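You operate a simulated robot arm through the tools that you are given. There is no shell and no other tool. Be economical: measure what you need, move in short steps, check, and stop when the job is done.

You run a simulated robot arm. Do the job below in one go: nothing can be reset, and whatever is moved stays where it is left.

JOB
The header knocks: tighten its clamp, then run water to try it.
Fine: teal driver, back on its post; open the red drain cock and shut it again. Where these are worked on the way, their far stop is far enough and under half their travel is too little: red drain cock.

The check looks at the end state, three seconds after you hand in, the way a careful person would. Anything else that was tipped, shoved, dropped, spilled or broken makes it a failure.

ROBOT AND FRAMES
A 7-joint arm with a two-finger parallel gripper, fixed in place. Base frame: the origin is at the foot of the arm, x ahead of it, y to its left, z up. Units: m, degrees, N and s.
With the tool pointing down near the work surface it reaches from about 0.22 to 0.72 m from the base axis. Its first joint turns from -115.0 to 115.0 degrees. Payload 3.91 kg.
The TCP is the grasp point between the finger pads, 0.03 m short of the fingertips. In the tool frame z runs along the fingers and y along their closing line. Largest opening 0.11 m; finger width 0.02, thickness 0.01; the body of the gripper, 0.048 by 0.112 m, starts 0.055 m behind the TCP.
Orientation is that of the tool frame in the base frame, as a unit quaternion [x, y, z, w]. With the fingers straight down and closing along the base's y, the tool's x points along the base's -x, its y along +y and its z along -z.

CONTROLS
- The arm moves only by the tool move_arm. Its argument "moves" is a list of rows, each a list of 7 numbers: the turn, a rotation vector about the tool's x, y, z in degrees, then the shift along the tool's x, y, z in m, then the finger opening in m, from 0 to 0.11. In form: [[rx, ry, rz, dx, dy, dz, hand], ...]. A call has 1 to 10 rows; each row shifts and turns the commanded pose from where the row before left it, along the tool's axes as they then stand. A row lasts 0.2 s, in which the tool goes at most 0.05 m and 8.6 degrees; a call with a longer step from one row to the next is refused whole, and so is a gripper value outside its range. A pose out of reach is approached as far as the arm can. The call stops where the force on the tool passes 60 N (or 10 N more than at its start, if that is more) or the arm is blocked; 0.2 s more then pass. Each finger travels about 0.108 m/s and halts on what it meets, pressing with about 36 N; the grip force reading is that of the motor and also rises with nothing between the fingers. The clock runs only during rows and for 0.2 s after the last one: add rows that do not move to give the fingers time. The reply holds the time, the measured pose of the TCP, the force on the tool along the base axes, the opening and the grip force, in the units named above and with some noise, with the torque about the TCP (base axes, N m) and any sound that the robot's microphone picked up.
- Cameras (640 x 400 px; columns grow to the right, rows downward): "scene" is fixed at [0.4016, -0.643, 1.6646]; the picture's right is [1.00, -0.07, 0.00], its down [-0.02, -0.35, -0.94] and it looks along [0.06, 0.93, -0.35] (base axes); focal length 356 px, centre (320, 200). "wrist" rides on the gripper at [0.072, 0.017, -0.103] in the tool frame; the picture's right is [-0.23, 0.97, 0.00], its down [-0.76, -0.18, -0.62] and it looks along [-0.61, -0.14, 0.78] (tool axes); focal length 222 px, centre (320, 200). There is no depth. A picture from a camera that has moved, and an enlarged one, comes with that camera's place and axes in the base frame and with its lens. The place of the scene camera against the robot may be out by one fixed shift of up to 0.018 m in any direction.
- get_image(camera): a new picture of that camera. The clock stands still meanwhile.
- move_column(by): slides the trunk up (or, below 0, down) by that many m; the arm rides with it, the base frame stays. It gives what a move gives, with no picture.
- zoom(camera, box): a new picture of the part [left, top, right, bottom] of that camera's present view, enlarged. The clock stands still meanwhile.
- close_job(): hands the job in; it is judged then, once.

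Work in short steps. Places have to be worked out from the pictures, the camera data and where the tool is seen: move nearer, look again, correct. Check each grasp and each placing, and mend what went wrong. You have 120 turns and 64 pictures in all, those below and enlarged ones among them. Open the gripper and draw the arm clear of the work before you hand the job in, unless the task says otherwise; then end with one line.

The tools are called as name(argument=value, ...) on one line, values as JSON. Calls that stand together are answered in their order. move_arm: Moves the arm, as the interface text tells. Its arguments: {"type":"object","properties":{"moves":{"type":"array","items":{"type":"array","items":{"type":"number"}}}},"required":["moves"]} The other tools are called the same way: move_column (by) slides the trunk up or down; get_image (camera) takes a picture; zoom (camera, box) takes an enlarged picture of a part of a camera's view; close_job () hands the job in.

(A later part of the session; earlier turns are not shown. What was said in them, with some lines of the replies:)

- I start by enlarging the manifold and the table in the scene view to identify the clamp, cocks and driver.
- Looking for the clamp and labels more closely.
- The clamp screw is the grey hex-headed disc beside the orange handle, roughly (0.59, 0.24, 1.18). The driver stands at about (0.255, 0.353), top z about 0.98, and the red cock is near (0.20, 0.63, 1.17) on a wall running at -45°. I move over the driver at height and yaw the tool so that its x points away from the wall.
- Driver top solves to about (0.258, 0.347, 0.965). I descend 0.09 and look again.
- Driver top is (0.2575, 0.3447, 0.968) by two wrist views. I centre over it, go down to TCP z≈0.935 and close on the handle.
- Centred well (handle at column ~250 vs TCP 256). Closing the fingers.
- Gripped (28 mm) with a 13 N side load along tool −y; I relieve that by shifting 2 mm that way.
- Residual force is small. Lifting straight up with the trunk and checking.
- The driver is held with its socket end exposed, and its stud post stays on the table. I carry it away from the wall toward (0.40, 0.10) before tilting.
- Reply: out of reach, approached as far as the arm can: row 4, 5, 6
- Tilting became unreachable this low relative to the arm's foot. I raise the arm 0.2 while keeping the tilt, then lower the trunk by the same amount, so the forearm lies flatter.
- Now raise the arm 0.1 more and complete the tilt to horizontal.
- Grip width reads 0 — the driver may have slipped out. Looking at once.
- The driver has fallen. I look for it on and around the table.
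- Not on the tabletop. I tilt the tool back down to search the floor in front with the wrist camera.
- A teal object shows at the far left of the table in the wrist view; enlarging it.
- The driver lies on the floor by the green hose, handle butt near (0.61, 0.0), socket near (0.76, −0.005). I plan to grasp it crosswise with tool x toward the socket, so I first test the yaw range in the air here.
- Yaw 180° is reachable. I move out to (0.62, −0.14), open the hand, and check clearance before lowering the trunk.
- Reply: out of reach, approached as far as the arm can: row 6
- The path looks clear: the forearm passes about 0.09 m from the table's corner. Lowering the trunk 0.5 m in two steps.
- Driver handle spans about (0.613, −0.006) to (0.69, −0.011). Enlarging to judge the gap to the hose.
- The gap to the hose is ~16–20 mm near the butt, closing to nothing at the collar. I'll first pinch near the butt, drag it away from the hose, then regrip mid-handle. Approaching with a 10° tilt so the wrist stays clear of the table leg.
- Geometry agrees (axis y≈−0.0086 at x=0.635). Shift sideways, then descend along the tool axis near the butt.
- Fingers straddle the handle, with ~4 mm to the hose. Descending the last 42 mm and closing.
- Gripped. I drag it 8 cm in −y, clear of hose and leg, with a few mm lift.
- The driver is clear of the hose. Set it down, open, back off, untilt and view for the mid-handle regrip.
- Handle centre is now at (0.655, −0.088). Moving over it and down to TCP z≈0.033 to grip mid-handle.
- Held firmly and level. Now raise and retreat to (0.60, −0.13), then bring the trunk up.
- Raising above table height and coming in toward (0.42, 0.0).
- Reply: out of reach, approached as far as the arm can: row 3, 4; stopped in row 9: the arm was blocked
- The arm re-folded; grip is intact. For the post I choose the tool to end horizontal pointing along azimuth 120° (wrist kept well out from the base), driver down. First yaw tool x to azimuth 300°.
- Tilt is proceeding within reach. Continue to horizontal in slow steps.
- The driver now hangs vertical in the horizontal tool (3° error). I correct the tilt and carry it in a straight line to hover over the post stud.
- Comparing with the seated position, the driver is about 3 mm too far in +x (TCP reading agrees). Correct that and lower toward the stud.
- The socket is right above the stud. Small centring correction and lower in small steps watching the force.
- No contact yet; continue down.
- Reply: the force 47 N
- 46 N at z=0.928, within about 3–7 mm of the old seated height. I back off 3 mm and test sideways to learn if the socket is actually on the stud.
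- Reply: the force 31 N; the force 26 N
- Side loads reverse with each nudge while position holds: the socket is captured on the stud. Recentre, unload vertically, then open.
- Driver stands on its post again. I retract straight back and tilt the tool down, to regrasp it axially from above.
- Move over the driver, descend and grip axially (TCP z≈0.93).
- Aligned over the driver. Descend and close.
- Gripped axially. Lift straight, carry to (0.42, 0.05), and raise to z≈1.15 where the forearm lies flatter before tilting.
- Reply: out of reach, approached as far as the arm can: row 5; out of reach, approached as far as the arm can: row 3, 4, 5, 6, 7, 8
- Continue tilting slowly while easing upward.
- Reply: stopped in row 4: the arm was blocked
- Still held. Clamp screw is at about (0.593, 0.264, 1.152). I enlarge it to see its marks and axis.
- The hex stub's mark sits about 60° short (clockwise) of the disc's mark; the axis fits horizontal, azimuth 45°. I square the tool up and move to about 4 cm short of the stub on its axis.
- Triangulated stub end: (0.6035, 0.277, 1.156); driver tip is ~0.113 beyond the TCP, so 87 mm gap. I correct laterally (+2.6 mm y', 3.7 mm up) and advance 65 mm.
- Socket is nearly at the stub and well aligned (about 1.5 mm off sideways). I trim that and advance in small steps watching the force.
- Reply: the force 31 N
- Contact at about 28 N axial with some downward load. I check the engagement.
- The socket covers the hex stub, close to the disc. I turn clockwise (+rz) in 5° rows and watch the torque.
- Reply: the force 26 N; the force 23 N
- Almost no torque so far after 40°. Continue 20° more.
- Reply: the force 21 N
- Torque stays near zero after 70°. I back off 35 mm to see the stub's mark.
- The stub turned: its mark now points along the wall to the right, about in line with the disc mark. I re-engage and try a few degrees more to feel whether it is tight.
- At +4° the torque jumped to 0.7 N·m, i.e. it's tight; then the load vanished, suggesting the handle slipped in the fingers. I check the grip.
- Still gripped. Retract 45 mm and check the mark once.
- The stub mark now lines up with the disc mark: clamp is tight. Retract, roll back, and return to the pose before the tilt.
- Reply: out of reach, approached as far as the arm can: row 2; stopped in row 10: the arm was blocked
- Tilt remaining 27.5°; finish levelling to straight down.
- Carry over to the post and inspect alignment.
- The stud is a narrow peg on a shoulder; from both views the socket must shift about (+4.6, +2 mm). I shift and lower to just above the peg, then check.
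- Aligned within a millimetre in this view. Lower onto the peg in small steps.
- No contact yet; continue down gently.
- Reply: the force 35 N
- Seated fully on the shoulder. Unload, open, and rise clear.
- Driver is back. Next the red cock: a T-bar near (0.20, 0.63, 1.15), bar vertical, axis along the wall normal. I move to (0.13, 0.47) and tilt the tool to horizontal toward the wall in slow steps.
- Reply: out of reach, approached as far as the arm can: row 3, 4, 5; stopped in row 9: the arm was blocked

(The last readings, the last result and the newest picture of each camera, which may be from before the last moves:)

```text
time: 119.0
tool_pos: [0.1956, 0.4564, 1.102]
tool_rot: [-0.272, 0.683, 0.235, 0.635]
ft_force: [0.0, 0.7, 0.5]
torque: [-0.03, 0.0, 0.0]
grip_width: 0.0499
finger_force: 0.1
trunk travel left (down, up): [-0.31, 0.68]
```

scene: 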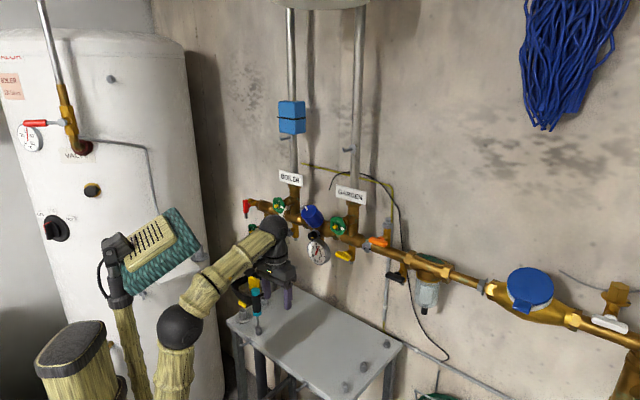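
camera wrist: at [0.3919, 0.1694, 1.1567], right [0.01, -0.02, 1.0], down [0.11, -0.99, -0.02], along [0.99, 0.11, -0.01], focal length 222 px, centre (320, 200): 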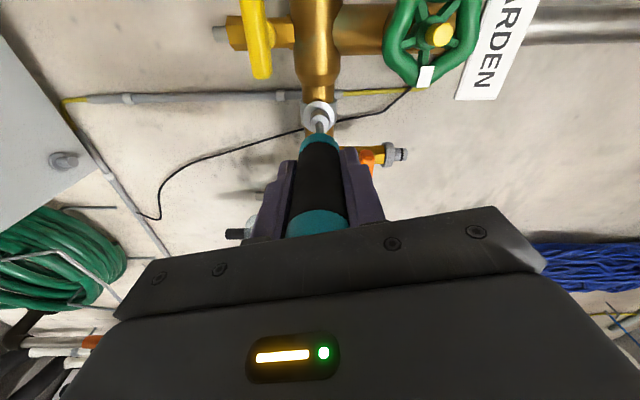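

Square up, rise to z≈1.152 and slide parallel to the wall to face the red bar, then look.

move_arm(moves=[[-3, -4.6, 1.4, -0.025, 0, 0, 0.05], [0, 0, 0, -0.025, 0, 0, 0.05], [0, 0, 0, 0, 0.03, 0, 0.05], [0, 0, 0, 0, 0.03, 0, 0.05], [0, 0, 0, 0, 0.03, 0, 0.05], [0, 0, 0, 0, 0.03, 0, 0.05], [0, 0, 0, 0, 0, 0, 0.05]])

get_image(camera="wrist")

```text
time: 120.6
tool_pos: [0.1077, 0.5389, 1.1572]
tool_rot: [-0.27, 0.65, 0.274, 0.655]
ft_force: [-0.7, -0.4, -0.3]
torque: [0.01, 0.0, -0.02]
grip_width: 0.0501
finger_force: 0.1
trunk travel left (down, up): [-0.31, 0.68]
```

```text
3 pictures are left
camera wrist: at [0.0237, 0.4787, 1.0833], right [-0.69, 0.68, 0.23], down [-0.32, -0.57, 0.76], along [0.65, 0.45, 0.61], focal length 222 px, centre (320, 200)
```

wrist: 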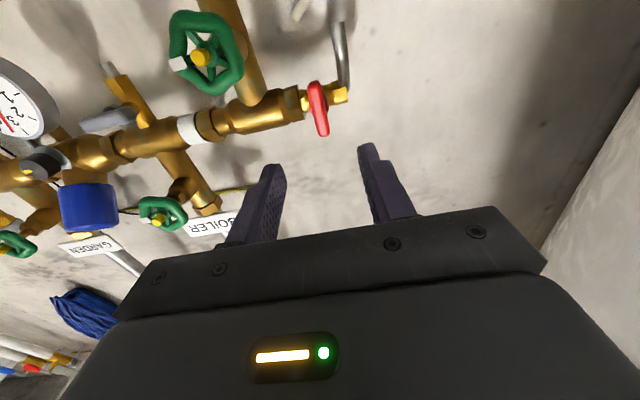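

Bar centre solves to (0.1997, 0.631, 1.151), i.e. 130 mm ahead, 6 mm below the tool axis, bar vertical. I advance 110 mm with the fingers at 42 mm so the tips just pass the bar.

move_arm(moves=[[0, 0, 0, 0.0062, 0, 0.02, 0.042], [0, 0, 0, 0, 0, 0.03, 0.042], [0, 0, 0, 0, 0, 0.03, 0.042], [0, 0, 0, 0, 0, 0.03, 0.042], [0, 0, 0, 0, 0, 0, 0.042]])

zoom(camera="wrist", box=[220, 60, 420, 260])

```text
time: 121.8
tool_pos: [0.1864, 0.6176, 1.1504]
tool_rot: [-0.27, 0.65, 0.274, 0.655]
ft_force: [0.4, -0.5, 0.2]
torque: [-0.01, -0.01, 0.02]
grip_width: 0.042
finger_force: 0.1
trunk travel left (down, up): [-0.31, 0.68]
```

```text
2.00 times, centred on (320, 160) of wrist
camera zoom: at [0.102, 0.5569, 1.0782], right [-0.69, 0.68, 0.23], down [-0.32, -0.57, 0.76], along [0.65, 0.45, 0.61], focal length 444 px, centre (320, 280)
```

zoom: 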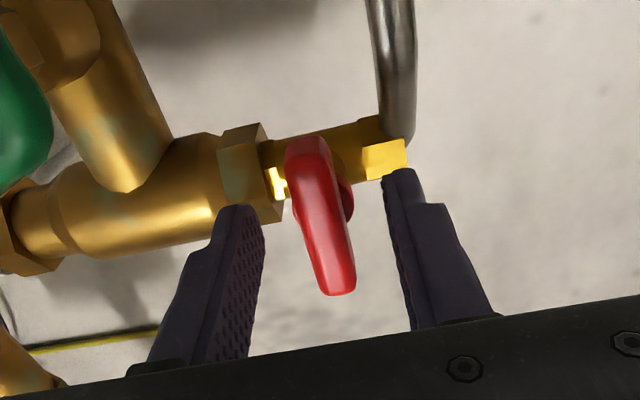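

The bar sits between the fingertips. Close gently and read.

move_arm(moves=[[0, 0, 0, 0, 0, 0.002, 0.03], [0, 0, 0, 0, 0, 0, 0.01], [0, 0, 0, 0, 0, 0, 0.0], [0, 0, 0, 0, 0, 0, 0.0]])

move_arm(moves=[[0, 0, 4, 0, 0, 0, 0.0], [0, 0, 4, 0, 0, 0, 0.0], [0, 0, 0, 0, 0, 0, 0.0]])

```text
time: 122.8
tool_pos: [0.1883, 0.6182, 1.1525]
tool_rot: [-0.27, 0.65, 0.273, 0.655]
ft_force: [-0.3, 3.7, 1.9]
torque: [-0.48, -0.07, -0.5]
grip_width: 0.0135
finger_force: 45.2
trunk travel left (down, up): [-0.31, 0.68]
```

```text
time: 123.6
tool_pos: [0.1887, 0.619, 1.1514]
tool_rot: [-0.224, 0.668, 0.318, 0.634]
ft_force: [-0.4, 0.0, -3.2]
torque: [-0.42, -1.17, -0.51]
grip_width: 0.0164
finger_force: 45.4
trunk travel left (down, up): [-0.31, 0.68]
```

Turning +rz meets a stop (1.1 N·m, fingers spreading). Reverse and try −rz.

move_arm(moves=[[0, 0, -4, 0, 0, 0, 0.0], [0, 0, -4, 0, 0, 0, 0.0], [0, 0, -5, 0, 0, 0, 0.0], [0, 0, -5, 0, 0, 0, 0.0], [0, 0, -5, 0, 0, 0, 0.0], [0, 0, 0, 0, 0, 0, 0.0]])

```text
time: 125.0
tool_pos: [0.1881, 0.6192, 1.1522]
tool_rot: [-0.352, 0.61, 0.186, 0.685]
ft_force: [1.6, -1.2, -1.0]
torque: [-0.15, 0.15, -0.14]
grip_width: 0.0137
finger_force: 44.9
trunk travel left (down, up): [-0.31, 0.68]
```

It turns freely this way. Continue opening toward the far stop.

move_arm(moves=[[0, 0, -5, 0, 0, 0, 0.0], [0, 0, -5, 0, 0, 0, 0.0], [0, 0, -5, 0, 0, 0, 0.0], [0, 0, -5, 0, 0, 0, 0.0], [0, 0, -5, 0, 0, 0, 0.0], [0, 0, -5, 0, 0, 0, 0.0]])

move_arm(moves=[[0, 0, -5, 0, 0, 0, 0.0], [0, 0, -5, 0, 0, 0, 0.0], [0, 0, -5, 0, 0, 0, 0.0], [0, 0, -5, 0, 0, 0, 0.0], [0, 0, -5, 0, 0, 0, 0.0], [0, 0, -5, 0, 0, 0, 0.0]])

move_arm(moves=[[0, 0, -5, 0, 0, 0, 0.0], [0, 0, -5, 0, 0, 0, 0.0], [0, 0, -5, 0, 0, 0, 0.0], [0, 0, 0, 0, 0, 0, 0.0], [0, 0, 0, 0, 0, 0, 0.0]])

```text
time: 126.4
tool_pos: [0.1892, 0.619, 1.1532]
tool_rot: [-0.498, 0.497, 0.001, 0.71]
ft_force: [5.1, -7.8, -3.4]
torque: [-0.08, 0.09, 0.45]
grip_width: 0.014
finger_force: 44.8
trunk travel left (down, up): [-0.31, 0.68]
```

```text
time: 127.8
tool_pos: [0.1875, 0.6173, 1.1547]
tool_rot: [-0.61, 0.351, -0.183, 0.687]
ft_force: [11.5, 4.4, 15.4]
torque: [-0.11, 0.2, 1.1]
grip_width: 0.0139
finger_force: 45.6
trunk travel left (down, up): [-0.31, 0.68]
```

```text
time: 129.0
tool_pos: [0.1896, 0.6175, 1.1545]
tool_rot: [-0.649, 0.27, -0.27, 0.658]
ft_force: [14.4, 14.9, 31.0]
torque: [-0.12, 0.19, 0.84]
grip_width: 0.0138
finger_force: 45.2
trunk travel left (down, up): [-0.31, 0.68]
```

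90° turned. I relieve the side load (2 mm up) and feel for the far stop.

move_arm(moves=[[0, 0, 0, 0, -0.002, 0.001, 0.0], [0, 0, -4, 0, 0, 0, 0.0], [0, 0, -4, 0, 0, 0, 0.0], [0, 0, 0, 0, 0, 0, 0.0]])

```text
time: 130.0
tool_pos: [0.1884, 0.6179, 1.1551]
tool_rot: [0.669, -0.224, 0.314, -0.635]
ft_force: [4.9, -6.2, 10.2]
torque: [0.42, 1.12, -0.22]
grip_width: 0.0166
finger_force: 45.3
trunk travel left (down, up): [-0.31, 0.68]
```

Far stop reached (1.1 N·m). Hold briefly, then turn it back to shut.

move_arm(moves=[[0, 0, 4, 0, 0, 0, 0.0], [0, 0, 4, 0, 0, 0, 0.0], [0, 0, 0, 0, 0, 0, 0.0], [0, 0, 0, 0, 0, 0, 0.0], [0, 0, 5, 0, 0.001, -0.0005, 0.0], [0, 0, 5, 0, 0.001, -0.0005, 0.0], [0, 0, 5, 0, 0, 0, 0.0], [0, 0, 5, 0, 0, 0, 0.0], [0, 0, 5, 0, 0, 0, 0.0], [0, 0, 5, 0, 0, 0, 0.0]])

move_arm(moves=[[0, 0, 5, 0, 0, 0, 0.0], [0, 0, 5, 0, 0, 0, 0.0], [0, 0, 5, 0, 0, 0, 0.0], [0, 0, 5, 0, 0, 0, 0.0], [0, 0, 5, 0, 0, 0, 0.0], [0, 0, 5, 0, 0, 0, 0.0]])

move_arm(moves=[[0, 0, 5, 0, 0, 0, 0.0], [0, 0, 5, 0, 0, 0, 0.0], [0, 0, 5, 0, 0, 0, 0.0], [0, 0, 5, 0, 0, 0, 0.0], [0, 0, 5, 0, 0, 0, 0.0], [0, 0, 5, 0, 0, 0, 0.0], [0, 0, 0, 0, 0, 0, 0.0]])

move_arm(moves=[[0, 0, 4, 0, 0, 0, 0.0], [0, 0, 3, 0, 0, 0, 0.0], [0, 0, 0, 0, 0, 0, 0.0]])

```text
time: 132.2
tool_pos: [0.1874, 0.6187, 1.154]
tool_rot: [-0.558, 0.429, -0.089, 0.705]
ft_force: [7.5, 15.3, 28.8]
torque: [-0.28, 0.26, -0.36]
grip_width: 0.0138
finger_force: 44.8
trunk travel left (down, up): [-0.31, 0.68]
```

```text
time: 133.6
tool_pos: [0.1874, 0.6194, 1.154]
tool_rot: [-0.429, 0.558, 0.096, 0.704]
ft_force: [8.3, 17.4, 29.0]
torque: [0.18, -0.16, 0.19]
grip_width: 0.0138
finger_force: 45.0
trunk travel left (down, up): [-0.31, 0.68]
```

```text
time: 135.2
tool_pos: [0.1874, 0.6185, 1.1535]
tool_rot: [-0.269, 0.65, 0.274, 0.656]
ft_force: [6.3, 16.4, 27.4]
torque: [-0.01, -0.81, -0.4]
grip_width: 0.0137
finger_force: 45.4
trunk travel left (down, up): [-0.31, 0.68]
```

```text
time: 136.0
tool_pos: [0.1865, 0.6198, 1.1526]
tool_rot: [-0.229, 0.666, 0.313, 0.637]
ft_force: [4.2, 9.6, 18.8]
torque: [0.02, -1.52, -0.37]
grip_width: 0.0162
finger_force: 45.0
trunk travel left (down, up): [-0.31, 0.68]
```

Shut stop reached (1.1 N·m). Ease back, open, and retract straight out.

move_arm(moves=[[0, 0, -4, 0, 0, 0, 0.0], [0, 0, -3, 0, 0, 0, 0.0], [0, 0, 0, 0, 0, 0, 0.02], [0, 0, 0, 0, 0, 0, 0.042], [0, 0, 0, 0, 0, 0, 0.042], [0, 0, 0, 0, 0, -0.03, 0.042], [0, 0, 0, 0, 0, -0.03, 0.042], [0, 0, 0, 0, 0, -0.03, 0.042], [0, 0, 0, 0, 0, -0.03, 0.042]])

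move_arm(moves=[[0, 0, 0, 0, -0.03, 0, 0.042], [0, 0, 0, 0, -0.03, 0, 0.042], [0, 0, 0, 0, -0.03, 0, 0.042], [0, 0, 0, 0, -0.03, 0, 0.042], [0, 0, 0, 0, -0.03, 0, 0.042], [0, 0, 0, 0, -0.03, 0, 0.042]])

get_image(camera="scene")

```text
time: 138.0
tool_pos: [0.1031, 0.5333, 1.1513]
tool_rot: [-0.27, 0.651, 0.273, 0.655]
ft_force: [-0.9, -0.5, -0.3]
torque: [0.02, -0.02, 0.02]
grip_width: 0.042
finger_force: 0.0
trunk travel left (down, up): [-0.31, 0.68]
```

```text
time: 139.4
tool_pos: [0.2327, 0.4099, 1.1476]
tool_rot: [-0.272, 0.653, 0.273, 0.652]
ft_force: [-0.1, 0.3, 0.6]
torque: [0.02, 0.03, 0.0]
grip_width: 0.042
finger_force: 0.1
trunk travel left (down, up): [-0.31, 0.68]
```

```text
1 pictures are left
```

scene: 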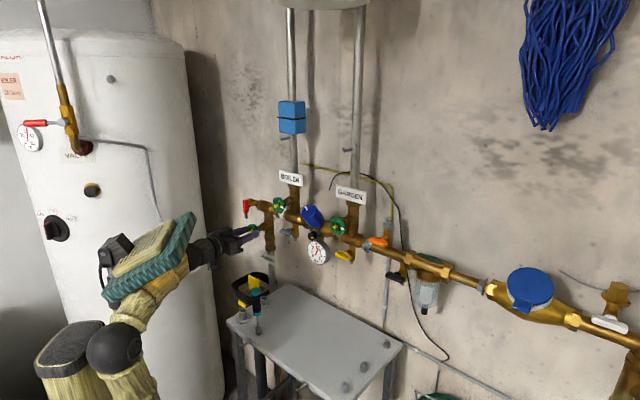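

The driver stands on its post and the red bar is vertical again. One last enlarged check of both.

zoom(camera="scene", box=[215, 185, 399, 345])

move_arm(moves=[[0, 0, 0, 0, -0.03, -0.01, 0.06], [0, 0, 0, 0, -0.03, -0.01, 0.08]])

```text
2.50 times, centred on (307, 265) of scene
camera zoom: at [0.4016, -0.643, 1.6646], right [1.0, -0.07, 0.0], down [-0.02, -0.35, -0.94], along [0.06, 0.93, -0.35], focal length 889 px, centre (352, 38)
```

zoom: 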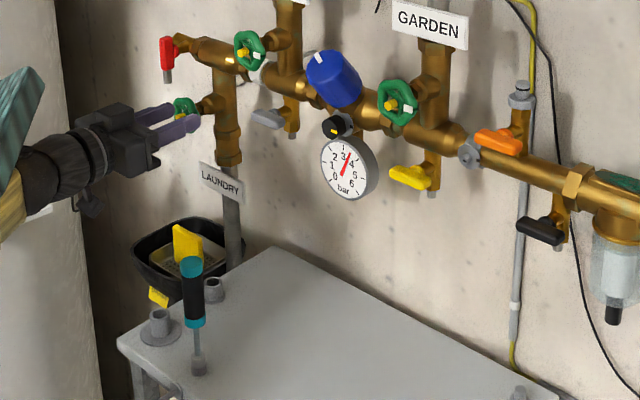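

```text
time: 140.0
tool_pos: [0.2517, 0.3676, 1.1517]
tool_rot: [-0.266, 0.652, 0.272, 0.656]
ft_force: [0.0, 0.1, 0.3]
torque: [-0.03, 0.01, 0.0]
grip_width: 0.08
finger_force: 0.0
out of reach, approached as far as the arm can: row 2
trunk travel left (down, up): [-0.31, 0.68]
```

Everything looks in place: the clamp is tight, the driver is on its post, the red cock is shut, and the arm is clear. Handing in.

close_job()

```text
The job is handed in.
```

The clamp is tightened to its mark and stop, the teal driver is back on its post, and the red drain cock was opened to its far stop and shut again. I dropped the driver on the floor once on the way to the clamp and picked it up again; I saw nothing else knocked or moved, and heard and saw no water when the cock was open.
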